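You operate a simulated robot arm through the tools that you are given. There is no shell and no other tool. Be economical: measure what you need, move in short steps, check, and stop when the job is done.

Carry out the task below with a simulated two-armed robot. There is one attempt and no reset: what you move stays moved.

JOB
Take the square tin with orange lid and put it on the wide flat weight with yellow ring. Put the tin that says "reference" from the top of the wooden table on top of the grade card with yellow loop. Fetch the steel block with blue top and set it on the top of the right grey table. Put the medium weight with teal ring on top of the tub marked beads with white lid. Open the drawer marked spares, put the paper roll with green band on the top of the wooden table away in the front of the drawer marked spares, then shut the spares. Take the half kilo weight marked out and put it in the recess of the blue tray. Take the pocket scale with blue band on the top of the wooden table and put it away on the top of the bench with green legs. Pick up the tall carton marked films with one hand, pass it to the other hand and put it on the top of the grey pad. Take the fifty gram weight with red ring and put it on the disc weight with blue ring. Open the upper drawer under right table. The order is free. Set down upright: square tin with orange lid, half kilo weight marked out, tall carton marked films.

Only the result counts: the job must be done as asked and must still hold three seconds after the hand-in. Knocking over, shifting, dropping, spilling or breaking anything else fails it. Lids that push on must go on centred and level and be pressed home; caps that screw on are set level and turned clockwise until they are tight.

ROBOT AND FRAMES
Two 7-joint arms with fingered hands on one trunk, on a base that drives. Base frame: it is fixed to the floor where the robot stands at the start and does not move with it; the origin is under the middle of the robot, x ahead of it, y to its left, z up; the surface under the hand at the start is at about z = 220. Units: mm, rad, N and s.
The left shoulder is at the start at [120, 125, 896], the right one opposite. With the tool pointing down near the work surface each hand reaches from about 100 to 760 mm from the robot's upright axis, wherever it stands, measured 20 degrees to its own side. Places, roughly: disc weight with blue ring [-3250, 750, 500]; drawer marked spares [3000, -1200, 200]; fifty gram weight with red ring [-3250, 500, 500]; front of the drawer marked spares [3000, -1200, 300]; grade card with yellow loop [-2000, 2000, 750]; half kilo weight marked out [-2000, 1750, 1000]; medium weight with teal ring [-1750, 2000, 1000]; paper roll with green band (5x5x4 cm) [-1900, 1900, 900]; pocket scale with blue band (6x9x3 cm) [-2100, 1900, 900]; recess of the blue tray (17x13 cm) [-1680, 40, 800]; round tin marked reference, round tin with teal ba [-1250, 2000, 1000]; square tin with orange lid (6x6x9 cm) [500, 0, 300]; steel block with blue top (3x3x3 cm) [-1200, 1800, 500]; tall carton marked films [-3250, 1000, 500]; top of the bench with green legs [100, 2000, 800]; top of the grey pad (18x16 cm) [-1320, 20, 800]; top of the right grey table [-600, -2400, 800]; tub marked beads with white lid [-1250, 1750, 1000]; upper drawer under right table [-400, -2200, 600]; wide flat weight with yellow ring [1250, -250, 750]. Payload 4 kg a hand.
Tool frame (each hand has its own): the origin (TCP) lies between the finger pads and is the grasp point; the fingertips stand 29 mm ahead of it; z points along the fingers, y is the line along which they close. The gripper opens to 100 mm. The gripper's body begins 34 mm behind the TCP. The gripper is a hand of 5 fingers: y runs from the thumb to the fingers, the wrist lies at [-15, -105, -177] in the tool frame, and closing takes about 1.5 s.
Orientation is that of the tool frame in the base frame, as a unit quaternion [w, x, y, z]. With the fingers straight down and the wrist toward the robot, the tool's x, y and z point along [0, 1, 0], [1, 0, 0] and [0, 0, -1] of the base frame.

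CONTROLS
- The arms move only by the tool servo_tool. It takes "left_motion", "right_motion" or both (then of equal length, played together; a hand with none holds still); each is one flat list of numbers, 6 for each row, row after row: the turn, a rotation vector about the tool's x, y, z in units of 4 degrees (1.0 is 4 degrees), then the shift along the tool's x, y, z in units of 25 mm (1.0 is 25 mm). In form: [wx, wy, wz, dx, dy, dz, wx, wy, wz, dx, dy, dz, ...]. A call has 1 to 20 rows; each row shifts and turns the commanded pose from where the row before left it, along the tool's axes as they then stand. "left_jaw" and "right_jaw" are, for a hand that has rows, the opening, from 0 (shut) to 1 (fully open), set as the call begins (left out, the last holds). A call with a number of a shift or a turn outside -1 to 1 is refused whole. A row lasts 0.2 s, in which the tool goes at most 50 mm and 0.15 rad; a call with a longer step from one row to the next is refused whole, and so is a gripper value outside its range. Where a pose cannot be reached the arm comes as near as it can. A force on the tool above 40 N (or 10 N above the force at the start of the call, whichever is more), or a blocked arm, ends the call early, and 0.2 s more pass. Each finger travels about 45 mm/s and halts on what it meets, pressing with about 24 N; the grip force reading is that of the motor and also rises with nothing between the fingers. The clock runs only during rows and for 0.2 s after the last one: add rows that do not move to give the fingers time. It gives the time, the measured TCP pose, the force on the tool (base axes), the opening and the grip force at its end, in the units of the frame above (readings bear some noise), with the torque about the TCP (base axes, N m) and any sound that the robot's microphone picked up.
- Cameras (640 x 400 px; columns grow to the right, rows downward): "scene" is now at [209.5, -2.6, 989.7]; the picture's right is [-0.03, -1.00, 0.00], its down [-0.91, 0.03, -0.40] and it looks along [0.40, -0.01, -0.91] (base axes); focal length 265 px, centre (320, 200). "left" rides on the left gripper at [-66, -86, -121] in its tool frame; the picture's right is [-0.76, -0.31, 0.58], its down [0.59, -0.70, 0.40] and it looks along [0.28, 0.64, 0.71] (tool axes); focal length 247 px, centre (320, 200). "right" rides on the right gripper at [66, -86, -121] in its tool frame; the picture's right is [-0.76, 0.31, -0.58], its down [-0.59, -0.70, 0.40] and it looks along [-0.28, 0.64, 0.71] (tool axes); focal length 247 px, centre (320, 200). There is no depth. A picture from a camera that has moved, and an enlarged one, comes with that camera's place and axes in the base frame and with its lens. The place of the scene camera against the robot may be out by one fixed shift of up to 12 mm in any direction.
- get_image(camera): a new picture of that camera. The clock stands still meanwhile.
- raise_lower(by): slides the trunk up (or, below 0, down) by that many mm; the arms and the scene camera ride with it, the base frame stays. It gives what a move gives, with no picture.
- roll_base(legs): drives the robot by 1 to 6 legs, each [ahead, turn to the left] in mm and rad, along the robot's own axes; the way and the turn of a leg run together, so that a leg with both is an arc; at most 1500 mm and 3.142 rad a leg. The arms and the cameras ride along, it lands a little off, and it stops where it bumps. It gives what a move gives.
- curl_fingers(index, middle, ring, little, thumb_bend, thumb_turn, hand): sets how far each is bent, from 0 (flat) to 1 (curled in); at 0.3 the hand is open as for a grip, at 0.7 the pads meet at the TCP. One left out holds its place. A second passes; each finger stops where it meets its share of the squeeze, and holds until it gets a number again. A gripper value or a shape takes the hand back. It gives what a move gives, with no picture; readings hold the bend of each and the force on index, middle, ring, little, thumb and palm. thumb_turn goes from beside the hand (0) to across from the fingers (1), as for a grip.
- preshape(shape, hand): the hand has 5 fingers and takes this shape, open, in about a second: jaw (thumb against the fingers, like two jaws); tri (thumb and two fingers); tip (a fingertip pinch); poke (one finger out to press); point (the index stretched); flat (the hand flat); cup (the hand cupped); fist (a fist). The gripper value then closes the fingers along that shape, each until it touches; the sizes above hold for jaw. It gives what a move gives, with no picture.
- turn_head(pan, tilt): turns the head with the scene camera to pan (to the left, within 1.396 rad either way) and tilt (down, from -0.506 to 1.204), counted from straight ahead of the robot. It gives what a move gives.
- zoom(camera, box): a new picture of the part [left, top, right, bottom] of that camera's present view, enlarged. The clock stands still meanwhile.
- hand_in(): hands the job in; it is judged then, once.

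Go step by step. Nothing tells you exact positions but the pictures and the camera data: compare them with the known pose of the tool, close in by small moves and look again before you grip or let go. The budget is 546 turns and 334 pictures, counting those below and the enlarged ones. Unless the task says otherwise, let go and move clear before handing in, and close with one line.

The tools are called after "Call:" as a command line: name --argument value ..., lists and objects as JSON in quotes. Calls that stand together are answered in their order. servo_tool: Moves the arms, as the interface text tells. Its arguments: {"type":"object","properties":{"left_motion":{"type":"array","items":{"type":"number"}},"left_jaw":{"type":"number"},"right_motion":{"type":"array","items":{"type":"number"}},"right_jaw":{"type":"number"}},"required":[]} The other tools are called the same way: raise_lower (by) slides the trunk up or down; preshape (shape, hand) gives the hand a shape; curl_fingers (index, middle, ring, little, thumb_bend, thumb_turn, hand) moves the fingers one by one; roll_base (legs) drives the base; turn_head (pan, tilt) turns the head that bears the scene camera; get_image (camera) takes a picture; zoom (camera, box) takes an enlarged picture of a part of a camera's view; hand_in () hands the job in.

At the start:

```text
time: 0.0
left_eef_pos: [384.0, 235.8, 436.9]
left_tcp_rot: [0.0, 0.707, 0.707, 0.0]
left_wrist_force: [-0.8, -0.3, -0.1]
left_torque: [0.01, -0.02, 0.0]
left_grip_width: 99.7
left_gripper_force: 0.1
left_shape: jaw
left_bend: [0.3, 0.3, 0.3, 0.3, 0.3, 0.98]
left_finger forces: [0.0, 0.1, 0.1, 0.1, 0.0, 0.1]
right_eef_pos: [577.4, -237.1, 414.8]
right_tcp_rot: [0.0, 0.707, 0.707, 0.0]
right_wrist_force: [-0.4, 0.4, -0.3]
right_torque: [0.0, -0.02, -0.01]
right_grip_width: 99.7
right_gripper_force: 0.1
right_shape: jaw
right_bend: [0.3, 0.3, 0.3, 0.3, 0.3, 0.98]
right_finger forces: [0.1, 0.0, 0.0, 0.1, 0.1, 0.0]
trunk travel left (down, up): [-100.0, 647.0]
robot x, y, heading: [-0.5, 4.3, 0.001]
head pan, tilt: [-0.035, 1.154]
```

scene: 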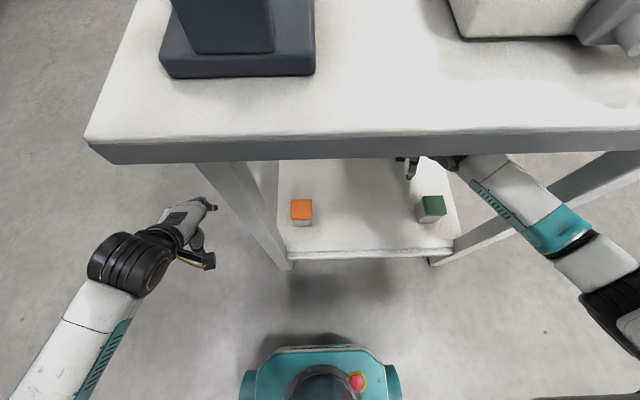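
right: 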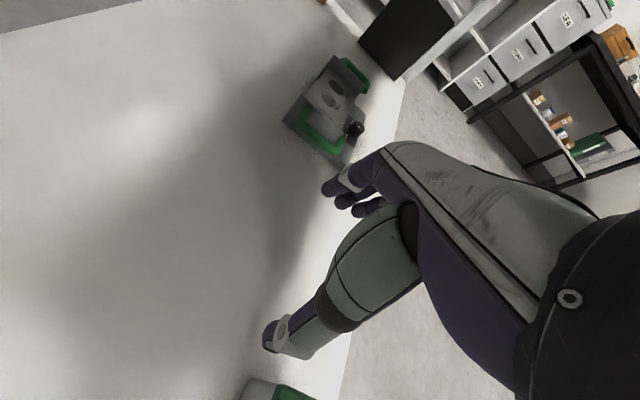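
left: 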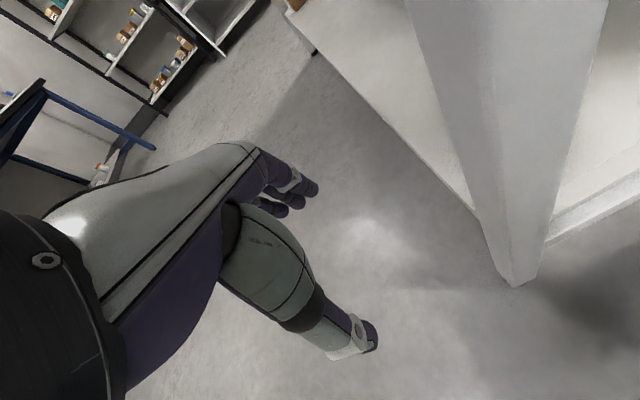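

I see the orange-lidded tin on the low shelf under a table ahead, near (475, 43), with a green one to its right. I'll look around first before moving.

Call:
turn_head --pan 0 --tilt 0.3

Call:
get_image --camera "scene"

Call:
turn_head --pan 1.35 --tilt 0.2

Call:
get_image --camera "scene"

Call:
turn_head --pan -1.35 --tilt 0.2

Call:
get_image --camera "scene"

```text
time: 1.2
left_eef_pos: [385.4, 234.5, 439.3]
left_tcp_rot: [0.0, 0.707, 0.707, 0.0]
left_wrist_force: [-0.1, -0.3, -0.2]
left_torque: [0.02, 0.03, 0.03]
left_grip_width: 99.8
left_gripper_force: 0.0
left_shape: jaw
left_bend: [0.3, 0.3, 0.3, 0.3, 0.3, 0.98]
left_finger forces: [0.0, 0.0, 0.0, 0.0, 0.0, 0.0]
right_eef_pos: [578.5, -236.4, 415.3]
right_tcp_rot: [0.0, 0.707, 0.707, 0.0]
right_wrist_force: [1.2, -0.1, -0.3]
right_torque: [-0.02, 0.03, 0.0]
right_grip_width: 99.9
right_gripper_force: 0.0
right_shape: jaw
right_bend: [0.3, 0.3, 0.3, 0.3, 0.3, 0.98]
right_finger forces: [0.0, 0.0, 0.0, 0.1, 0.0, 0.0]
trunk travel left (down, up): [-100.0, 647.0]
robot x, y, heading: [1.9, 1.4, 0.004]
head pan, tilt: [0.0, 0.3]
```

```text
330 pictures are left
camera scene: at [243.6, -0.5, 1059.0], right [0.0, -1.0, 0.0], down [-0.3, 0.0, -0.95], along [0.95, 0.0, -0.3], focal length 265 px, centre (320, 200)
```

scene: 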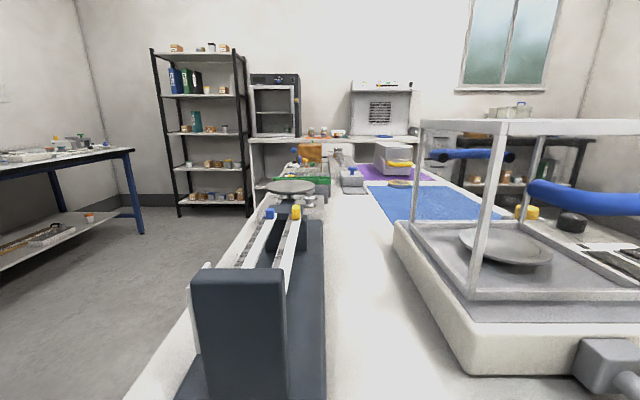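

```text
time: 2.7
left_eef_pos: [383.7, 235.4, 437.7]
left_tcp_rot: [0.0, 0.707, 0.707, 0.0]
left_wrist_force: [-0.9, -0.4, 1.0]
left_torque: [0.03, -0.03, -0.02]
left_grip_width: 99.8
left_gripper_force: 0.0
left_shape: jaw
left_bend: [0.3, 0.3, 0.3, 0.3, 0.3, 0.98]
left_finger forces: [0.1, 0.1, 0.0, 0.0, 0.1, 0.0]
right_eef_pos: [577.3, -237.2, 415.1]
right_tcp_rot: [0.0, 0.707, 0.707, 0.0]
right_wrist_force: [0.1, -0.2, -0.2]
right_torque: [-0.03, 0.01, 0.02]
right_grip_width: 99.8
right_gripper_force: 0.1
right_shape: jaw
right_bend: [0.3, 0.3, 0.3, 0.3, 0.3, 0.98]
right_finger forces: [0.1, 0.1, 0.0, 0.0, 0.0, 0.0]
trunk travel left (down, up): [-100.0, 647.0]
robot x, y, heading: [-0.0, 2.8, 0.001]
head pan, tilt: [1.349, 0.201]
```

```text
329 pictures are left
camera scene: at [170.8, 90.4, 1068.4], right [0.98, -0.22, 0.0], down [-0.04, -0.19, -0.98], along [0.22, 0.96, -0.2], focal length 265 px, centre (320, 200)
```

scene: 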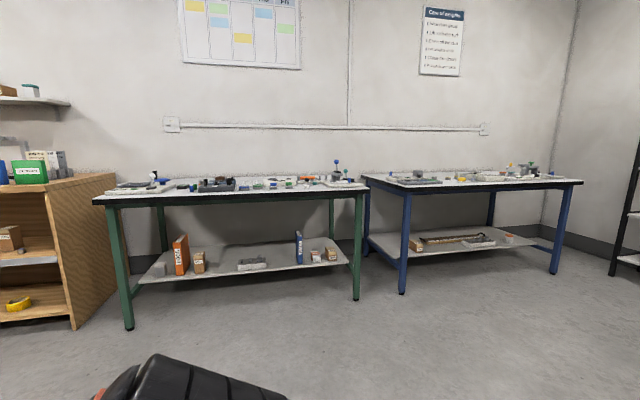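

```text
time: 5.1
left_eef_pos: [384.9, 234.8, 438.3]
left_tcp_rot: [0.0, 0.707, 0.707, 0.0]
left_wrist_force: [-0.5, 0.0, -0.6]
left_torque: [0.03, -0.03, 0.0]
left_grip_width: 99.8
left_gripper_force: 0.2
left_shape: jaw
left_bend: [0.3, 0.3, 0.3, 0.3, 0.3, 0.98]
left_finger forces: [0.0, 0.0, 0.0, 0.0, 0.0, 0.1]
right_eef_pos: [577.7, -236.5, 415.5]
right_tcp_rot: [0.0, 0.707, 0.707, 0.0]
right_wrist_force: [0.4, -0.5, 0.7]
right_torque: [0.03, 0.06, 0.0]
right_grip_width: 99.9
right_gripper_force: 0.0
right_shape: jaw
right_bend: [0.3, 0.3, 0.3, 0.3, 0.3, 0.98]
right_finger forces: [0.0, 0.0, 0.1, 0.0, 0.1, 0.0]
trunk travel left (down, up): [-100.0, 647.0]
robot x, y, heading: [0.1, -0.4, -0.001]
head pan, tilt: [-1.349, 0.201]
```

```text
328 pictures are left
camera scene: at [170.8, -91.4, 1068.4], right [-0.98, -0.22, 0.0], down [-0.04, 0.19, -0.98], along [0.22, -0.96, -0.2], focal length 265 px, centre (320, 200)
```

scene: 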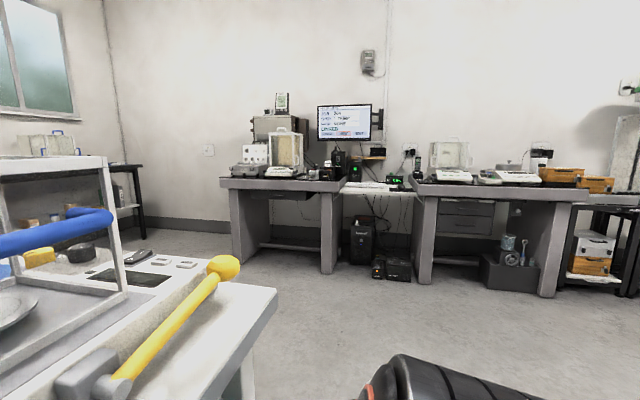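

The long table carries a balance, mats and weights; the other benches are to the sides. I'll zoom in on the table centre.

Call:
turn_head --pan 0 --tilt 0.3

Call:
zoom --camera "scene" --box '[230, 120, 480, 276]'

Call:
zoom --camera "scene" --box '[420, 120, 640, 258]'

```text
time: 6.6
left_eef_pos: [386.1, 234.5, 437.5]
left_tcp_rot: [0.0, 0.707, 0.707, 0.0]
left_wrist_force: [-0.1, -0.4, -0.7]
left_torque: [0.04, 0.01, 0.0]
left_grip_width: 99.7
left_gripper_force: 0.1
left_shape: jaw
left_bend: [0.3, 0.3, 0.3, 0.3, 0.3, 0.98]
left_finger forces: [0.1, 0.0, 0.0, 0.1, 0.1, 0.0]
right_eef_pos: [577.7, -236.7, 416.3]
right_tcp_rot: [-0.001, 0.707, 0.707, 0.001]
right_wrist_force: [0.0, -0.5, -0.3]
right_torque: [-0.01, -0.01, 0.0]
right_grip_width: 100.0
right_gripper_force: 0.1
right_shape: jaw
right_bend: [0.3, 0.3, 0.3, 0.3, 0.3, 0.98]
right_finger forces: [0.0, 0.1, 0.1, 0.1, 0.0, 0.0]
trunk travel left (down, up): [-100.0, 647.0]
robot x, y, heading: [-1.8, 1.6, 0.001]
head pan, tilt: [0.0, 0.3]
```

```text
2.56 times, centred on (355, 198) of scene
camera zoom: at [243.6, -0.6, 1059.1], right [0.0, -1.0, 0.0], down [-0.3, 0.0, -0.96], along [0.96, 0.0, -0.3], focal length 679 px, centre (230, 205)
```

zoom: 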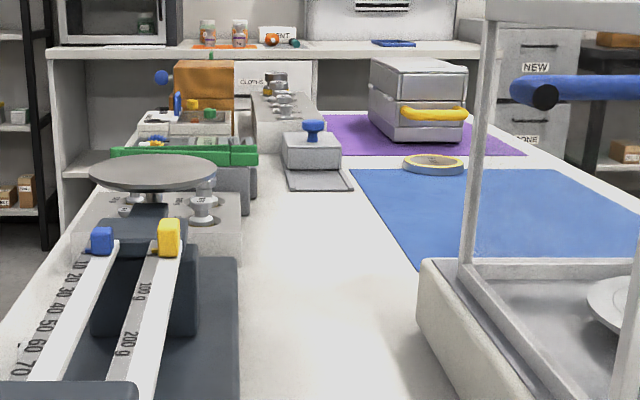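

```text
2.90 times, centred on (530, 189) of scene
camera zoom: at [243.6, -0.6, 1059.1], right [0.0, -1.0, 0.0], down [-0.3, 0.0, -0.96], along [0.96, 0.0, -0.3], focal length 769 px, centre (-289, 232)
```

zoom: 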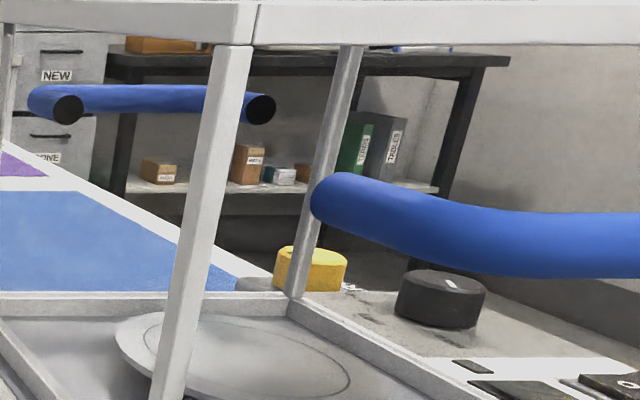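

The weight with the yellow ring sits on the long table near (1430, −366); I'll go after it from the table's right side later. First I bring the right hand, which is already under the table, over the orange tin.

Call:
servo_tool --right_motion '[0, 0, 0, 0.93, -0.34, 0, 0, 0, 0, 0.93, -0.34, 0, 0, 0, 0, 0.93, -0.34, 0, 0, 0, 0, 0.93, -0.34, 0, 0, 0, 0, 0.93, -0.34, 0, 0, 0, 0, 0.93, -0.34, 0, 0, 0, 0, 0.93, -0.34, 0, 0, 0, 0, 0.93, -0.34, 0, 0, 0, 0, 0.93, -0.34, 0, 0, 0, 0, 0.93, -0.34, 0, 0, 0, 0, 0.93, -0.34, 0, 0, 0, 0, 0.93, -0.34, 0]' --right_jaw 1

Call:
turn_head --pan 0 --tilt 1.15

Call:
get_image --camera "scene"

Call:
get_image --camera "right"

```text
time: 9.0
left_eef_pos: [385.5, 233.9, 437.6]
left_tcp_rot: [0.0, 0.708, 0.706, 0.001]
left_wrist_force: [0.2, -0.2, 0.5]
left_torque: [-0.01, 0.01, -0.03]
left_grip_width: 100.0
left_gripper_force: 0.1
left_shape: jaw
left_bend: [0.3, 0.3, 0.3, 0.3, 0.3, 0.98]
left_finger forces: [0.0, 0.1, 0.0, 0.0, 0.0, 0.0]
right_eef_pos: [486.3, 5.6, 414.9]
right_tcp_rot: [0.004, 0.711, 0.703, -0.004]
right_wrist_force: [0.8, -5.0, 0.0]
right_torque: [0.61, 0.18, 0.34]
right_grip_width: 100.1
right_gripper_force: 0.1
right_shape: jaw
right_bend: [0.3, 0.3, 0.3, 0.3, 0.3, 0.98]
right_finger forces: [0.0, 0.1, 0.1, 0.0, 0.0, 0.0]
trunk travel left (down, up): [-100.0, 647.0]
robot x, y, heading: [0.9, -1.1, -0.001]
head pan, tilt: [0.0, 0.3]
stopped in row 12 (right hand): the force on the tool passed its limit at 64 N (the readings are from after the stop); the commanded pose is now the measured one
```

```text
time: 10.2
left_eef_pos: [384.7, 234.1, 438.9]
left_tcp_rot: [-0.001, 0.708, 0.707, 0.0]
left_wrist_force: [-0.3, 0.0, 0.3]
left_torque: [0.04, -0.02, 0.02]
left_grip_width: 100.0
left_gripper_force: 0.0
left_shape: jaw
left_bend: [0.3, 0.3, 0.3, 0.3, 0.3, 0.98]
left_finger forces: [0.0, 0.0, 0.1, 0.1, 0.0, 0.1]
right_eef_pos: [487.4, 5.0, 415.9]
right_tcp_rot: [0.004, 0.711, 0.703, -0.003]
right_wrist_force: [0.2, -16.5, -1.1]
right_torque: [2.07, -0.14, 1.59]
right_grip_width: 100.0
right_gripper_force: 0.1
right_shape: jaw
right_bend: [0.3, 0.3, 0.3, 0.3, 0.3, 0.98]
right_finger forces: [0.0, 0.0, 0.0, 0.1, 0.0, 0.0]
trunk travel left (down, up): [-100.0, 647.0]
robot x, y, heading: [-0.8, 1.3, -0.0]
head pan, tilt: [0.0, 1.15]
```

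```text
325 pictures are left
camera scene: at [209.9, -1.5, 989.9], right [0.0, -1.0, 0.0], down [-0.91, 0.0, -0.41], along [0.41, 0.0, -0.91], focal length 265 px, centre (320, 200)
```

scene: 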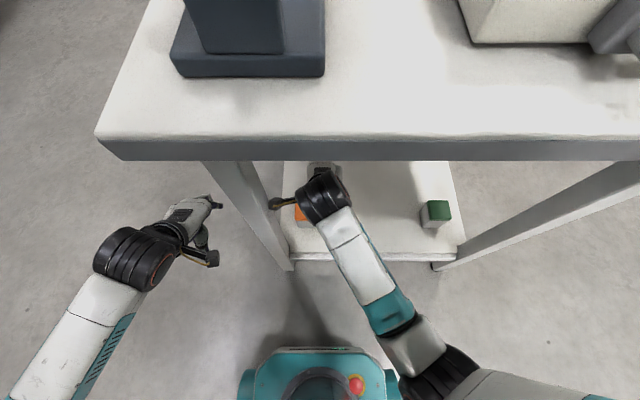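

```text
324 pictures are left
camera right: at [402.5, 72.8, 533.7], right [0.3, -0.75, 0.58], down [-0.71, -0.59, -0.39], along [0.64, -0.3, -0.71], focal length 247 px, centre (320, 200)
```

right: 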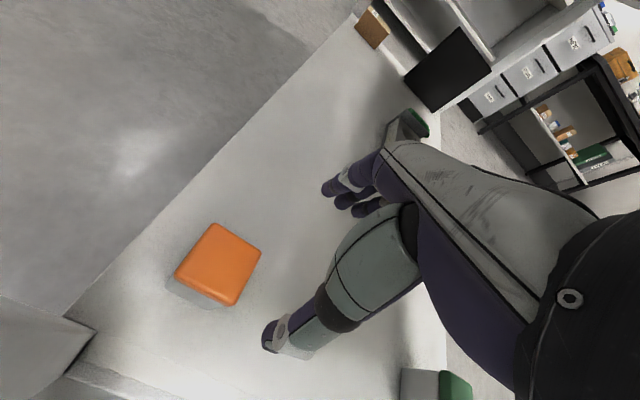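

The right hand's camera mount touched the left table leg, so I'll retreat it and use the left hand, whose camera sits on the inner side. The tin's lid centre is at about (473, 41).

Call:
servo_tool --right_motion '[0, 0, 0, -0.82, -0.3, 0, 0, 0, 0, -0.82, -0.3, 0, 0, 0, 0, -0.82, -0.52, 0, 0, 0, 0, -0.82, -0.52, 0, 0, 0, 0, -0.82, -0.52, 0, 0, 0, 0, -0.82, -0.52, 0, 0, 0, 0, -0.82, -0.52, 0, 0, 0, 0, -0.82, -0.52, 0, 0, 0, 0, -0.82, -0.52, 0, 0, 0, 0, -0.82, -0.52, 0, 0, 0, 0, -0.82, -0.52, 0, 0, 0, 0, -0.82, -0.52, 0]' --left_motion '[0, 0, 0, 0, -0.9, 0, 0, 0, 0, 0, -0.9, 0, 0, 0, 0, 0, -0.9, 0, 0, 0, 0, 0, -0.9, 0, 0, 0, 0, 0, 0, 0, 0, 0, 0, -0.9, 0, 0, 0, 0, 0, -0.9, 0, 0, 0, 0, 0, -0.9, 0, 0, 0, 0, 0, -0.9, 0, 0, 0, 0, 0, -0.9, 0, 0, 0, 0, 0, -0.9, 0, 0, 0, 0, 0, -0.9, 0, 0]'

Call:
get_image --camera "scene"

```text
time: 12.8
left_eef_pos: [294.9, 76.9, 437.9]
left_tcp_rot: [-0.001, 0.708, 0.707, -0.001]
left_wrist_force: [-5.9, -0.6, 1.9]
left_torque: [0.05, -0.2, 0.07]
left_grip_width: 99.4
left_gripper_force: 0.0
left_shape: jaw
left_bend: [0.3, 0.32, 0.3, 0.3, 0.3, 0.98]
left_finger forces: [0.1, 6.1, 0.1, 0.1, 0.0, 0.0]
right_eef_pos: [339.4, -237.9, 417.9]
right_tcp_rot: [0.004, 0.711, 0.704, -0.002]
right_wrist_force: [-0.3, 0.9, -0.2]
right_torque: [-0.02, -0.01, -0.01]
right_grip_width: 99.9
right_gripper_force: 0.0
right_shape: jaw
right_bend: [0.3, 0.3, 0.3, 0.3, 0.3, 0.98]
right_finger forces: [0.0, 0.0, 0.0, 0.0, 0.0, 0.0]
trunk travel left (down, up): [-100.0, 647.0]
robot x, y, heading: [-2.0, -0.6, -0.001]
head pan, tilt: [0.0, 1.15]
```

```text
323 pictures are left
camera scene: at [209.5, -0.7, 990.0], right [0.0, -1.0, 0.0], down [-0.91, 0.0, -0.41], along [0.41, 0.0, -0.91], focal length 265 px, centre (320, 200)
```

scene: 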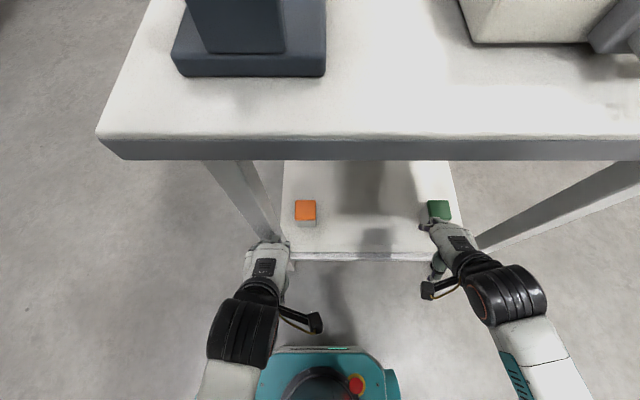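

The left fingertips brush the leg's front; I'll back off a little, then slide in line with the tin.

Call:
servo_tool --left_motion '[0, 0, 0, 0, -0.9, 0, 0, 0, 0, 0, -0.9, 0, 0, 0, 0, -0.72, 0, 0, 0, 0, 0, -0.72, 0, 0, 0, 0, 0, 0, 0, 0]'

Call:
get_image --camera "left"

```text
time: 13.9
left_eef_pos: [246.1, 113.3, 431.3]
left_tcp_rot: [-0.047, 0.686, 0.724, 0.045]
left_wrist_force: [-1.0, 0.9, -0.4]
left_torque: [-0.03, -0.04, 0.04]
left_grip_width: 100.2
left_gripper_force: 0.0
left_shape: jaw
left_bend: [0.3, 0.3, 0.3, 0.3, 0.3, 0.98]
left_finger forces: [0.0, 0.1, 0.1, 0.1, 0.1, 0.0]
right_eef_pos: [340.1, -238.3, 417.8]
right_tcp_rot: [0.004, 0.711, 0.703, -0.003]
right_wrist_force: [-0.1, -0.6, -0.1]
right_torque: [0.0, -0.04, 0.0]
right_grip_width: 99.8
right_gripper_force: 0.1
right_shape: jaw
right_bend: [0.3, 0.3, 0.3, 0.3, 0.3, 0.98]
right_finger forces: [0.1, 0.0, 0.0, 0.1, 0.0, 0.0]
trunk travel left (down, up): [-100.0, 647.0]
robot x, y, heading: [-5.2, 0.2, 0.0]
head pan, tilt: [0.0, 1.15]
stopped in row 5 (left hand): the arm was blocked; the commanded pose is now the measured one
```

```text
322 pictures are left
camera left: at [165.9, 27.6, 542.6], right [-0.27, -0.69, -0.67], down [-0.74, 0.6, -0.32], along [0.62, 0.41, -0.67], focal length 247 px, centre (320, 200)
```

left: 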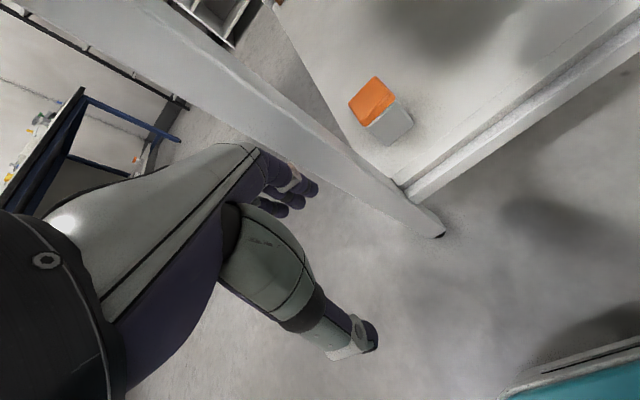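

The arm is cramped close to the body, so I'll drive back 150 mm and approach from farther away.

Call:
roll_base --legs '[[-180, 0]]'

```text
time: 15.4
left_eef_pos: [66.7, 113.1, 431.5]
left_tcp_rot: [-0.047, 0.686, 0.725, 0.044]
left_wrist_force: [-0.5, 0.5, -0.4]
left_torque: [-0.01, -0.03, 0.0]
left_grip_width: 99.9
left_gripper_force: 0.0
left_shape: jaw
left_bend: [0.3, 0.3, 0.3, 0.3, 0.3, 0.98]
left_finger forces: [0.0, 0.0, 0.1, 0.0, 0.1, 0.1]
right_eef_pos: [160.8, -237.9, 416.1]
right_tcp_rot: [0.004, 0.71, 0.704, -0.002]
right_wrist_force: [-0.6, 1.8, 0.0]
right_torque: [-0.02, 0.01, -0.01]
right_grip_width: 99.7
right_gripper_force: 0.1
right_shape: jaw
right_bend: [0.3, 0.3, 0.3, 0.3, 0.3, 0.98]
right_finger forces: [0.0, 0.0, 0.0, 0.1, 0.1, 0.0]
trunk travel left (down, up): [-100.0, 647.0]
robot x, y, heading: [-178.7, 2.3, -0.001]
head pan, tilt: [0.0, 1.15]
```

Call:
servo_tool --left_motion '[0, -0.62, 0.26, 0, 0, 0, 0, -0.62, 0.26, 0, 0, 0, 0, -0.62, 0.26, 0, 0, 0, 0, 0, 0, -0.36, 0.95, 0, 0, 0, 0, -0.36, 0.95, 0, 0, 0, 0, -0.36, 0.95, 0, 0, 0, 0, -0.36, 0.95, 0, 0, 0, 0, -0.36, 0.95, 0, 0, 0, 0, -0.36, 0.95, 0, 0, 0, 0, -0.36, 0.95, 0, 0, 0, 0, -0.36, 0.95, 0, 0, 0, 0, 0, 0, 0]'

Call:
get_image --camera "left"

```text
time: 17.6
left_eef_pos: [133.4, 85.5, 377.2]
left_tcp_rot: [-0.095, 0.726, 0.681, -0.03]
left_wrist_force: [1.4, -0.2, 0.4]
left_torque: [0.01, 0.01, 0.0]
left_grip_width: 99.9
left_gripper_force: 0.0
left_shape: jaw
left_bend: [0.3, 0.3, 0.3, 0.3, 0.3, 0.98]
left_finger forces: [0.0, 0.0, 0.0, 0.0, 0.1, 0.1]
right_eef_pos: [161.1, -236.8, 417.4]
right_tcp_rot: [0.004, 0.711, 0.703, -0.002]
right_wrist_force: [0.1, 0.0, 0.5]
right_torque: [-0.02, -0.01, 0.0]
right_grip_width: 99.9
right_gripper_force: 0.0
right_shape: jaw
right_bend: [0.3, 0.3, 0.3, 0.3, 0.3, 0.98]
right_finger forces: [0.0, 0.0, 0.0, 0.1, 0.0, 0.0]
trunk travel left (down, up): [-100.0, 647.0]
robot x, y, heading: [-177.0, 4.9, -0.006]
head pan, tilt: [0.0, 1.15]
stopped in row 10 (left hand): the arm was blocked; the commanded pose is now the measured one
```

```text
321 pictures are left
camera left: at [66.4, 10.3, 505.2], right [-0.45, -0.68, -0.58], down [-0.72, 0.66, -0.21], along [0.53, 0.32, -0.79], focal length 247 px, centre (320, 200)
```

left: 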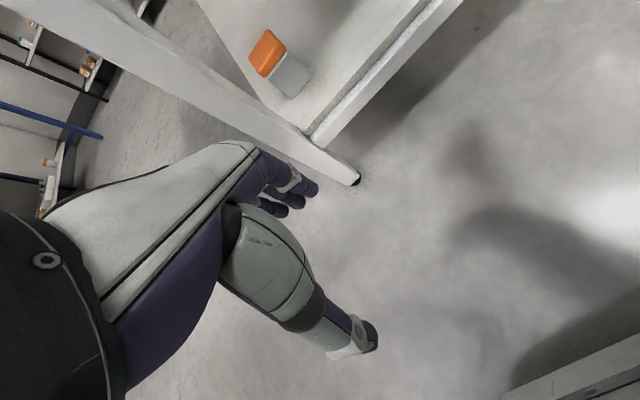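

Call:
get_image --camera "scene"

```text
320 pictures are left
camera scene: at [30.7, -0.6, 990.0], right [0.0, -1.0, 0.0], down [-0.91, 0.0, -0.41], along [0.41, 0.0, -0.91], focal length 265 px, centre (320, 200)
```

scene: 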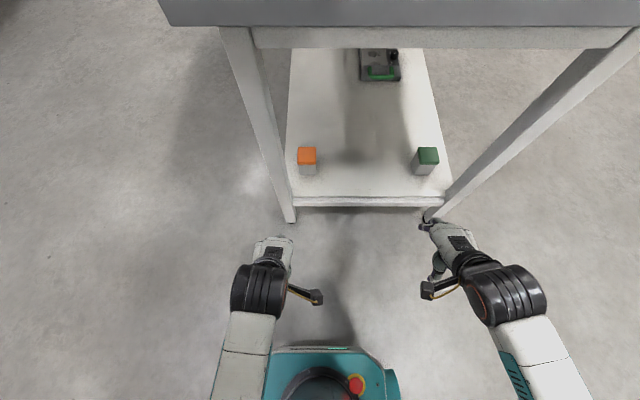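

The left arm is cramped in this posture; I'll move it forward and slightly outward while levelling the hand.

Call:
servo_tool --left_motion '[0, 0, 0, 0.2, 0.95, -0.5, 0, 0, 0, 0.2, 0.95, -0.5, 0, 0, 0, 0.2, 0.95, -0.5, -0.63, -0.33, -0.22, 0.1, 0.9, -0.3, -0.63, -0.33, -0.22, 0.1, 0.9, -0.3, -0.63, -0.33, -0.22, 0, 0.7, 0, -0.63, -0.33, -0.22, 0, 0.5, 0]'

```text
time: 19.2
left_eef_pos: [278.5, 105.4, 401.2]
left_tcp_rot: [-0.019, 0.712, 0.702, 0.006]
left_wrist_force: [-0.7, 0.4, 0.1]
left_torque: [0.01, 0.0, 0.02]
left_grip_width: 99.9
left_gripper_force: 0.1
left_shape: jaw
left_bend: [0.3, 0.3, 0.3, 0.3, 0.3, 0.98]
left_finger forces: [0.0, 0.0, 0.0, 0.0, 0.0, 0.0]
right_eef_pos: [160.7, -237.8, 417.2]
right_tcp_rot: [0.004, 0.71, 0.704, -0.002]
right_wrist_force: [0.7, -0.2, -0.5]
right_torque: [0.04, 0.0, 0.03]
right_grip_width: 100.0
right_gripper_force: 0.0
right_shape: jaw
right_bend: [0.3, 0.3, 0.3, 0.3, 0.3, 0.98]
right_finger forces: [0.1, 0.0, 0.0, 0.1, 0.1, 0.0]
trunk travel left (down, up): [-100.0, 647.0]
robot x, y, heading: [-178.9, 1.0, -0.005]
head pan, tilt: [0.0, 1.15]
```

Call:
servo_tool --left_motion '[0, 0, 0, -0.85, 0, 0, -0.26, -0.5, 0, -0.85, 0, 0, 0, 0, 0, -0.85, 0, 0, 0, 0, 0, 0, 0, 0]'

Call:
get_image --camera "left"

```text
time: 20.1
left_eef_pos: [288.7, 87.4, 394.6]
left_tcp_rot: [-0.03, 0.722, 0.69, 0.05]
left_wrist_force: [-0.4, -0.7, 0.4]
left_torque: [-0.04, -0.02, 0.02]
left_grip_width: 99.9
left_gripper_force: 0.0
left_shape: jaw
left_bend: [0.3, 0.3, 0.3, 0.3, 0.3, 0.98]
left_finger forces: [0.0, 0.0, 0.0, 0.1, 0.0, 0.0]
right_eef_pos: [160.7, -236.5, 417.3]
right_tcp_rot: [0.004, 0.711, 0.703, -0.002]
right_wrist_force: [0.0, 0.2, 1.1]
right_torque: [-0.01, 0.0, 0.0]
right_grip_width: 99.7
right_gripper_force: 0.1
right_shape: jaw
right_bend: [0.3, 0.3, 0.3, 0.3, 0.3, 0.98]
right_finger forces: [0.0, 0.0, 0.0, 0.0, 0.0, 0.0]
trunk travel left (down, up): [-100.0, 647.0]
robot x, y, heading: [-178.1, 3.0, -0.004]
head pan, tilt: [0.0, 1.15]
stopped in row 4 (left hand): the arm was blocked; the commanded pose is now the measured one
```

```text
319 pictures are left
camera left: at [197.1, 11.9, 503.5], right [-0.32, -0.67, -0.67], down [-0.66, 0.66, -0.35], along [0.68, 0.33, -0.66], focal length 247 px, centre (320, 200)
```

left: 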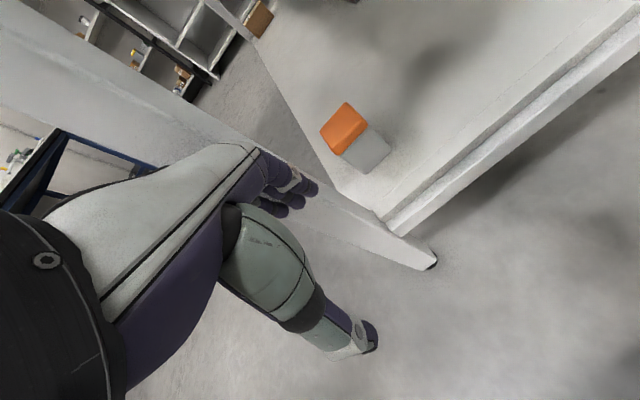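

The left arm won't go inward at that orientation, so I'll shift the robot about 145 mm to the right, putting the tin on the left arm's own side.

Call:
roll_base --legs '[[0, 0.5], [-320, 0], [0, -0.5], [280, 0]]'

Call:
servo_tool --left_motion '[0, 0, 0, 0.8, 0, 0, 0, 0, 0, 0.8, 0, 0, 0, 0, 0, 0.8, 0, 0, 0, 0, 0, 0, 0, 0]'

Call:
get_image --camera "scene"

```text
time: 26.7
left_eef_pos: [287.9, -65.7, 394.2]
left_tcp_rot: [-0.029, 0.722, 0.689, 0.05]
left_wrist_force: [-1.4, 0.1, -0.5]
left_torque: [-0.01, 0.0, 0.02]
left_grip_width: 99.9
left_gripper_force: 0.0
left_shape: jaw
left_bend: [0.3, 0.3, 0.3, 0.3, 0.3, 0.98]
left_finger forces: [0.0, 0.0, 0.0, 0.0, 0.1, 0.1]
right_eef_pos: [158.8, -391.2, 417.2]
right_tcp_rot: [0.004, 0.711, 0.704, -0.003]
right_wrist_force: [0.8, -0.4, -0.4]
right_torque: [-0.01, 0.0, 0.0]
right_grip_width: 99.9
right_gripper_force: 0.1
right_shape: jaw
right_bend: [0.3, 0.3, 0.3, 0.3, 0.3, 0.98]
right_finger forces: [0.0, 0.0, 0.0, 0.0, 0.1, 0.0]
trunk travel left (down, up): [-100.0, 647.0]
robot x, y, heading: [-182.1, -154.5, -0.001]
head pan, tilt: [0.0, 1.15]
```

```text
time: 27.7
left_eef_pos: [290.4, -6.2, 402.0]
left_tcp_rot: [-0.028, 0.722, 0.69, 0.05]
left_wrist_force: [0.3, -0.7, 0.0]
left_torque: [0.01, 0.01, 0.01]
left_grip_width: 99.6
left_gripper_force: 0.1
left_shape: jaw
left_bend: [0.3, 0.3, 0.3, 0.3, 0.3, 0.98]
left_finger forces: [0.0, 0.0, 0.0, 0.0, 0.1, 0.0]
right_eef_pos: [158.2, -391.3, 417.6]
right_tcp_rot: [0.004, 0.711, 0.703, -0.003]
right_wrist_force: [0.0, 0.2, -0.2]
right_torque: [-0.02, 0.01, 0.0]
right_grip_width: 99.8
right_gripper_force: 0.1
right_shape: jaw
right_bend: [0.3, 0.3, 0.3, 0.3, 0.3, 0.98]
right_finger forces: [0.1, 0.0, 0.0, 0.1, 0.0, 0.1]
trunk travel left (down, up): [-100.0, 647.0]
robot x, y, heading: [-182.2, -152.0, -0.001]
head pan, tilt: [0.0, 1.15]
```

```text
318 pictures are left
camera scene: at [29.2, -154.1, 989.9], right [0.0, -1.0, 0.0], down [-0.91, 0.0, -0.41], along [0.41, 0.0, -0.91], focal length 265 px, centre (320, 200)
```

scene: 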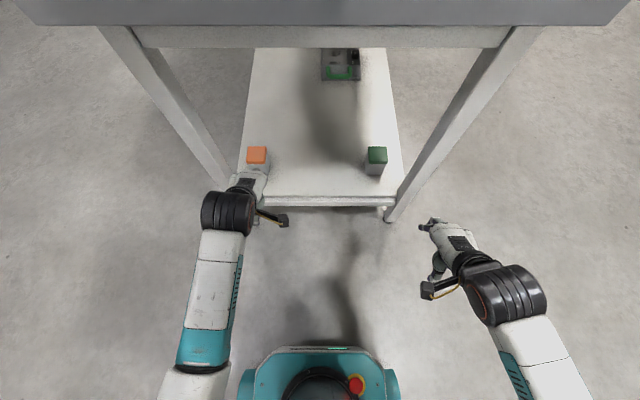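

Call:
servo_tool --left_motion '[0.15, -0.53, -0.21, 0.63, 0, 0, 0.15, -0.53, -0.21, 0.63, 0, 0, 0.15, -0.53, -0.21, 0.63, 0, 0, 0, 0, 0, 0, 0.5, 0, 0, 0, 0, 0, 0.9, 0, 0, 0, 0, 0, 0.9, 0, 0, 0, 0, 0, 0.9, 0, 0, 0, 0, 0, 0, 0]'

Call:
get_image --camera "left"

```text
time: 29.5
left_eef_pos: [369.4, 34.8, 403.8]
left_tcp_rot: [0.0, 0.712, 0.703, -0.005]
left_wrist_force: [-1.8, -7.4, 0.3]
left_torque: [0.45, -0.19, 0.03]
left_grip_width: 100.0
left_gripper_force: 0.0
left_shape: jaw
left_bend: [0.3, 0.3, 0.3, 0.3, 0.3, 0.98]
left_finger forces: [0.1, 0.1, 0.1, 0.6, 0.0, 6.2]
right_eef_pos: [158.4, -389.8, 417.4]
right_tcp_rot: [0.004, 0.711, 0.703, -0.001]
right_wrist_force: [0.5, -0.3, 0.8]
right_torque: [0.0, 0.0, -0.01]
right_grip_width: 99.7
right_gripper_force: 0.1
right_shape: jaw
right_bend: [0.3, 0.3, 0.3, 0.3, 0.3, 0.98]
right_finger forces: [0.1, 0.1, 0.0, 0.0, 0.0, 0.0]
trunk travel left (down, up): [-100.0, 647.0]
robot x, y, heading: [-183.1, -150.1, -0.001]
head pan, tilt: [0.0, 1.15]
stopped in row 8 (left hand): the force on the tool passed its limit at 41 N (the readings are from after the stop); the commanded pose is now the measured one
```

```text
317 pictures are left
camera left: at [284.0, -30.7, 524.6], right [-0.32, -0.76, -0.57], down [-0.7, 0.59, -0.4], along [0.64, 0.27, -0.72], focal length 247 px, centre (320, 200)
```

left: 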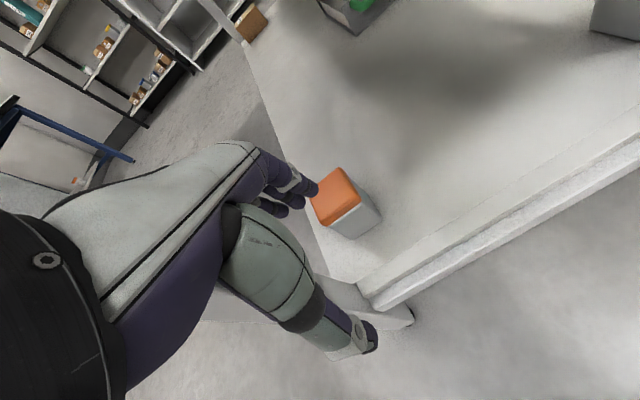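

The hand's outer edge touched the leg; I'll shift 12 mm inward and slide forward above the tin.

Call:
servo_tool --left_motion '[0, 0, 0, -0.6, -0.2, 0, 0, 0, 0, 0, 0.87, 0, 0, 0, 0, 0, 0.87, 0, 0, 0, 0, 0, 0.87, 0, 0, 0, 0, 0, 0.87, 0, 0, 0, 0, 0, 0.87, 0, 0, 0, 0, 0, 0, 0]'

Call:
get_image --camera "left"

```text
time: 31.1
left_eef_pos: [472.6, 19.6, 401.4]
left_tcp_rot: [-0.001, 0.711, 0.704, -0.004]
left_wrist_force: [0.3, -0.7, 0.2]
left_torque: [0.01, -0.03, 0.03]
left_grip_width: 99.7
left_gripper_force: 0.1
left_shape: jaw
left_bend: [0.3, 0.3, 0.3, 0.3, 0.3, 0.98]
left_finger forces: [0.0, 0.1, 0.1, 0.1, 0.1, 0.0]
right_eef_pos: [158.3, -391.8, 416.6]
right_tcp_rot: [0.004, 0.711, 0.703, -0.003]
right_wrist_force: [0.4, -0.4, 0.3]
right_torque: [-0.01, 0.04, 0.0]
right_grip_width: 100.1
right_gripper_force: 0.1
right_shape: jaw
right_bend: [0.3, 0.3, 0.3, 0.3, 0.3, 0.98]
right_finger forces: [0.0, 0.0, 0.1, 0.0, 0.0, 0.1]
trunk travel left (down, up): [-100.0, 647.0]
robot x, y, heading: [-182.8, -153.0, -0.005]
head pan, tilt: [0.0, 1.15]
```

```text
316 pictures are left
camera left: at [388.4, -45.6, 522.9], right [-0.32, -0.76, -0.57], down [-0.7, 0.59, -0.4], along [0.64, 0.27, -0.72], focal length 247 px, centre (320, 200)
```

left: 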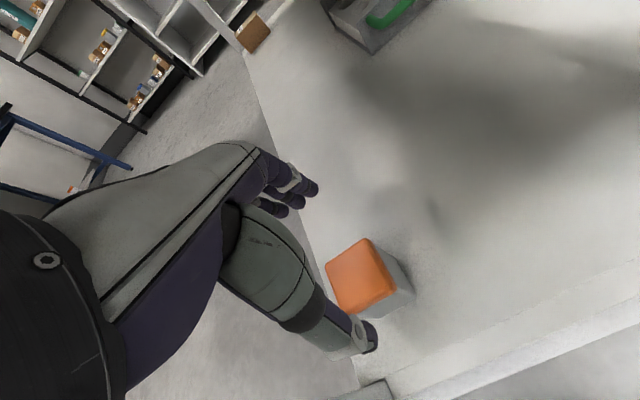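

Triangulating puts the lid centre near (480, 36) with its top at about z = 288. I'll centre and descend.

Call:
servo_tool --left_motion '[0, 0, 0, 0.35, 0.3, 0, 0, 0, 0, 0, 0, 0.92, 0, 0, 0, 0, 0, 0.92, 0, 0, 0, 0, 0, 0.92, 0, 0, 0, 0, 0, 0.92, 0, 0, 0, 0, 0, 0.92, 0, 0, 0, 0, 0, 0.9, 0, 0, 0, 0, 0, 0]'

Call:
get_image --camera "left"

```text
time: 32.9
left_eef_pos: [480.4, 28.8, 264.3]
left_tcp_rot: [-0.001, 0.71, 0.705, -0.005]
left_wrist_force: [0.8, 0.0, 1.6]
left_torque: [0.01, 0.0, -0.01]
left_grip_width: 99.9
left_gripper_force: 0.1
left_shape: jaw
left_bend: [0.3, 0.3, 0.3, 0.3, 0.3, 0.98]
left_finger forces: [1.1, 0.1, 0.0, 0.0, 0.7, 0.0]
right_eef_pos: [158.8, -391.1, 418.2]
right_tcp_rot: [0.003, 0.711, 0.703, -0.002]
right_wrist_force: [-0.1, -0.1, -0.1]
right_torque: [-0.02, 0.0, 0.04]
right_grip_width: 99.8
right_gripper_force: 0.0
right_shape: jaw
right_bend: [0.3, 0.3, 0.3, 0.3, 0.3, 0.98]
right_finger forces: [0.0, 0.0, 0.0, 0.0, 0.0, 0.0]
trunk travel left (down, up): [-100.0, 647.0]
robot x, y, heading: [-184.7, -152.9, -0.004]
head pan, tilt: [0.0, 1.15]
```

```text
315 pictures are left
camera left: at [394.5, -36.9, 385.9], right [-0.32, -0.76, -0.57], down [-0.7, 0.59, -0.4], along [0.64, 0.27, -0.72], focal length 247 px, centre (320, 200)
```

left: 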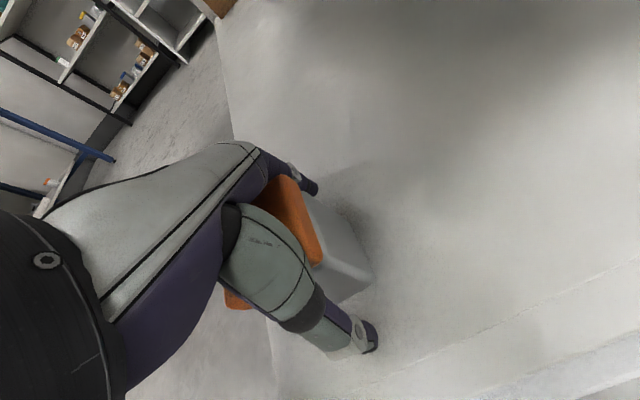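

The tin is between thumb and fingers; I'll close and lift slightly.

Call:
servo_tool --left_motion '[0, 0, 0, 0, 0, 0, 0, 0, 0, 0, 0, 0, 0, 0, 0, 0, 0, 0, 0, 0, 0, 0, 0, 0, 0, 0, 0, 0, 0, 0, 0, 0, 0, 0, 0, 0, 0, 0, 0, 0, 0, 0, 0, 0, 0, 0, 0, 0, 0, 0, 0, 0, 0, -0.5, 0, 0, 0, 0, 0, -0.5, 0, 0, 0, 0, 0, -0.5, 0, 0, 0, -0.4, 0, 0, 0, 0, 0, 0, 0, 0]' --left_jaw 0

Call:
get_image --camera "left"

```text
time: 35.7
left_eef_pos: [479.8, 18.2, 301.0]
left_tcp_rot: [-0.002, 0.711, 0.704, -0.004]
left_wrist_force: [0.7, 0.9, -1.0]
left_torque: [0.0, 0.01, -0.01]
left_grip_width: 50.6
left_gripper_force: 24.4
left_shape: jaw
left_bend: [0.45, 0.46, 0.74, 0.52, 0.39, 0.99]
left_finger forces: [13.9, 12.6, 3.0, 1.6, 28.8, 0.0]
right_eef_pos: [159.2, -389.9, 417.0]
right_tcp_rot: [0.004, 0.711, 0.703, -0.002]
right_wrist_force: [0.1, -0.1, -0.3]
right_torque: [-0.01, -0.02, 0.01]
right_grip_width: 99.8
right_gripper_force: 0.0
right_shape: jaw
right_bend: [0.3, 0.3, 0.3, 0.3, 0.3, 0.98]
right_finger forces: [0.0, 0.1, 0.0, 0.0, 0.1, 0.0]
trunk travel left (down, up): [-100.0, 647.0]
robot x, y, heading: [-181.7, -150.5, -0.005]
head pan, tilt: [0.0, 1.15]
```

```text
314 pictures are left
camera left: at [395.1, -46.9, 423.2], right [-0.32, -0.76, -0.57], down [-0.7, 0.59, -0.4], along [0.64, 0.27, -0.72], focal length 247 px, centre (320, 200)
```

left: 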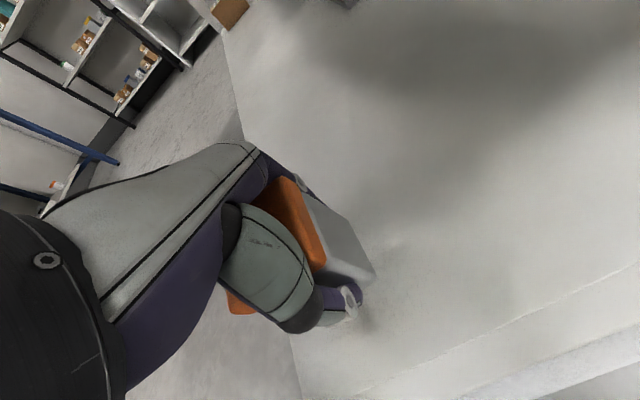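

The tin is gripped and lifted. I'll back out from under the table, raise the trunk, and look to the right before driving round.

Call:
roll_base --legs '[[-300, 0]]'

Call:
raise_lower --by 560

Call:
turn_head --pan -0.6 --tilt 0.5

Call:
get_image --camera "scene"

Call:
get_image --camera "left"

```text
time: 37.8
left_eef_pos: [183.0, 19.0, 302.8]
left_tcp_rot: [-0.001, 0.71, 0.704, -0.004]
left_wrist_force: [0.2, 0.8, -0.9]
left_torque: [-0.05, 0.0, -0.01]
left_grip_width: 50.7
left_gripper_force: 23.7
left_shape: jaw
left_bend: [0.45, 0.46, 0.74, 0.52, 0.39, 0.99]
left_finger forces: [13.8, 12.5, 3.0, 1.6, 28.8, 0.0]
right_eef_pos: [-139.3, -390.2, 416.8]
right_tcp_rot: [0.003, 0.711, 0.703, -0.002]
right_wrist_force: [0.0, -0.7, 0.3]
right_torque: [0.0, 0.0, 0.0]
right_grip_width: 100.0
right_gripper_force: 0.2
right_shape: jaw
right_bend: [0.3, 0.3, 0.3, 0.3, 0.3, 0.98]
right_finger forces: [0.0, 0.1, 0.0, 0.0, 0.0, 0.1]
trunk travel left (down, up): [-100.0, 647.0]
robot x, y, heading: [-480.4, -154.4, -0.008]
head pan, tilt: [0.0, 1.15]
```

```text
refused: 560 is not a number from -400 to 400
```

```text
time: 38.8
left_eef_pos: [182.0, 18.3, 302.4]
left_tcp_rot: [0.0, 0.711, 0.703, -0.005]
left_wrist_force: [0.5, 0.3, -2.5]
left_torque: [-0.04, -0.01, -0.03]
left_grip_width: 50.8
left_gripper_force: 24.1
left_shape: jaw
left_bend: [0.45, 0.46, 0.74, 0.52, 0.39, 0.99]
left_finger forces: [13.8, 12.7, 3.0, 1.6, 28.8, 0.1]
right_eef_pos: [-139.5, -389.8, 416.4]
right_tcp_rot: [0.004, 0.711, 0.703, -0.002]
right_wrist_force: [0.4, 0.8, 0.6]
right_torque: [0.02, 0.03, 0.0]
right_grip_width: 99.8
right_gripper_force: 0.0
right_shape: jaw
right_bend: [0.3, 0.3, 0.3, 0.3, 0.3, 0.98]
right_finger forces: [0.0, 0.0, 0.1, 0.0, 0.1, 0.0]
trunk travel left (down, up): [-100.0, 647.0]
robot x, y, heading: [-482.6, -148.2, -0.002]
head pan, tilt: [-0.6, 0.499]
```

```text
313 pictures are left
camera scene: at [-254.4, -205.0, 1040.6], right [-0.57, -0.82, 0.0], down [-0.4, 0.27, -0.88], along [0.72, -0.5, -0.48], focal length 265 px, centre (320, 200)
```

scene: 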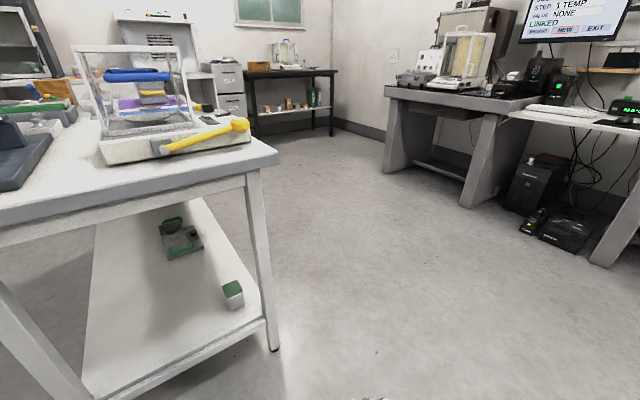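

```text
312 pictures are left
camera left: at [96.4, -46.3, 423.3], right [-0.32, -0.76, -0.57], down [-0.7, 0.59, -0.4], along [0.64, 0.27, -0.72], focal length 247 px, centre (320, 200)
```

left: 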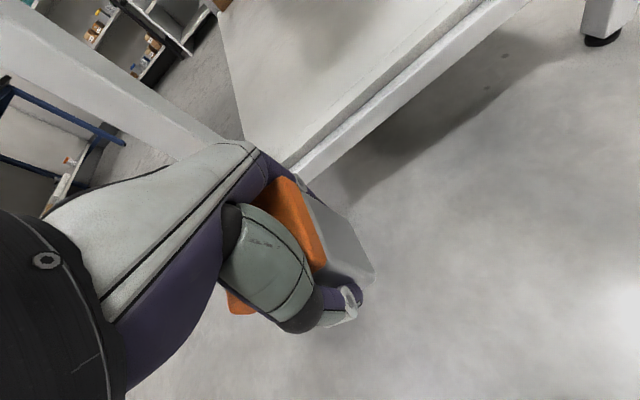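

The tin is held well and the right-hand aisle is clear. I'll raise the trunk and drive round to the table's right side.

Call:
raise_lower --by 400

Call:
raise_lower --by 120

Call:
roll_base --legs '[[0, -1.5708], [970, 0], [0, 1.5708], [1450, 0], [450, 0]]'

Call:
turn_head --pan 0.9 --tilt 0.6

Call:
get_image --camera "scene"

```text
time: 42.6
left_eef_pos: [197.5, 19.4, 740.4]
left_tcp_rot: [0.02, 0.71, 0.704, 0.015]
left_wrist_force: [0.2, 0.5, -0.9]
left_torque: [-0.01, 0.01, -0.03]
left_grip_width: 50.6
left_gripper_force: 24.4
left_shape: jaw
left_bend: [0.45, 0.46, 0.74, 0.52, 0.39, 0.99]
left_finger forces: [13.1, 12.3, 3.1, 1.7, 28.0, 0.0]
right_eef_pos: [-139.8, -391.1, 817.1]
right_tcp_rot: [0.004, 0.711, 0.703, -0.002]
right_wrist_force: [-0.1, -1.0, 0.5]
right_torque: [0.0, -0.01, 0.01]
right_grip_width: 100.0
right_gripper_force: 0.1
right_shape: jaw
right_bend: [0.3, 0.3, 0.3, 0.3, 0.3, 0.98]
right_finger forces: [0.0, 0.0, 0.0, 0.0, 0.0, 0.0]
trunk travel left (down, up): [-500.0, 247.0]
robot x, y, heading: [-478.3, -151.8, -0.003]
head pan, tilt: [-0.6, 0.499]
```

```text
time: 44.1
left_eef_pos: [199.1, 19.5, 870.3]
left_tcp_rot: [0.024, 0.71, 0.703, 0.022]
left_wrist_force: [0.2, -0.4, -1.2]
left_torque: [0.02, 0.01, 0.02]
left_grip_width: 50.5
left_gripper_force: 24.4
left_shape: jaw
left_bend: [0.45, 0.46, 0.74, 0.52, 0.39, 0.99]
left_finger forces: [13.0, 12.3, 3.1, 1.6, 28.0, 0.0]
right_eef_pos: [-141.0, -390.1, 937.2]
right_tcp_rot: [0.004, 0.711, 0.704, -0.003]
right_wrist_force: [-0.2, 0.7, -0.2]
right_torque: [-0.01, -0.02, 0.01]
right_grip_width: 100.0
right_gripper_force: 0.1
right_shape: jaw
right_bend: [0.3, 0.3, 0.3, 0.3, 0.3, 0.98]
right_finger forces: [0.0, 0.1, 0.0, 0.1, 0.0, 0.1]
trunk travel left (down, up): [-620.0, 127.0]
robot x, y, heading: [-478.8, -154.1, -0.002]
head pan, tilt: [-0.6, 0.499]
```

```text
time: 45.1
left_eef_pos: [203.1, -6.8, 869.8]
left_tcp_rot: [0.024, 0.722, 0.691, 0.019]
left_wrist_force: [0.2, -0.5, -1.0]
left_torque: [0.0, -0.04, 0.01]
left_grip_width: 50.6
left_gripper_force: 23.8
left_shape: jaw
left_bend: [0.45, 0.46, 0.74, 0.52, 0.39, 0.99]
left_finger forces: [13.1, 12.3, 3.1, 1.6, 27.8, 0.0]
right_eef_pos: [-149.6, -402.5, 936.7]
right_tcp_rot: [0.003, 0.723, 0.691, -0.004]
right_wrist_force: [0.4, 1.0, 0.5]
right_torque: [-0.02, 0.05, 0.01]
right_grip_width: 100.1
right_gripper_force: 0.1
right_shape: jaw
right_bend: [0.3, 0.3, 0.3, 0.3, 0.3, 0.98]
right_finger forces: [0.0, 0.1, 0.0, 0.1, 0.0, 0.0]
trunk travel left (down, up): [-620.0, 127.0]
robot x, y, heading: [-477.9, -154.3, -0.033]
head pan, tilt: [-0.6, 0.499]
stopped in leg 1: the robot was blocked; the commanded pose is now the measured one
```

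```text
time: 46.7
left_eef_pos: [204.0, -5.8, 870.2]
left_tcp_rot: [0.024, 0.723, 0.69, 0.02]
left_wrist_force: [0.4, 0.1, -2.3]
left_torque: [-0.02, -0.01, 0.01]
left_grip_width: 50.7
left_gripper_force: 24.1
left_shape: jaw
left_bend: [0.45, 0.46, 0.74, 0.52, 0.39, 0.99]
left_finger forces: [13.1, 12.3, 3.0, 1.6, 27.8, 0.0]
right_eef_pos: [-148.1, -402.1, 937.7]
right_tcp_rot: [0.003, 0.723, 0.691, -0.003]
right_wrist_force: [0.1, 0.2, 0.2]
right_torque: [0.0, -0.01, -0.01]
right_grip_width: 99.9
right_gripper_force: 0.0
right_shape: jaw
right_bend: [0.3, 0.3, 0.3, 0.3, 0.3, 0.98]
right_finger forces: [0.0, 0.0, 0.0, 0.0, 0.0, 0.0]
trunk travel left (down, up): [-620.0, 127.0]
robot x, y, heading: [-480.9, -155.5, -0.028]
head pan, tilt: [0.901, 0.6]
```

```text
311 pictures are left
camera scene: at [-389.9, -86.9, 1563.8], right [0.76, -0.65, 0.0], down [-0.37, -0.43, -0.82], along [0.53, 0.63, -0.57], focal length 265 px, centre (320, 200)
```

scene: 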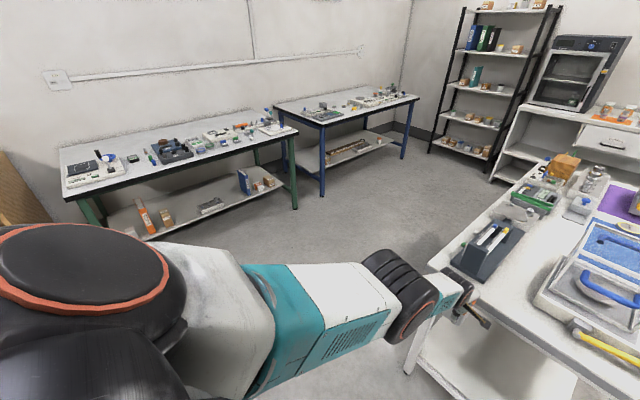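

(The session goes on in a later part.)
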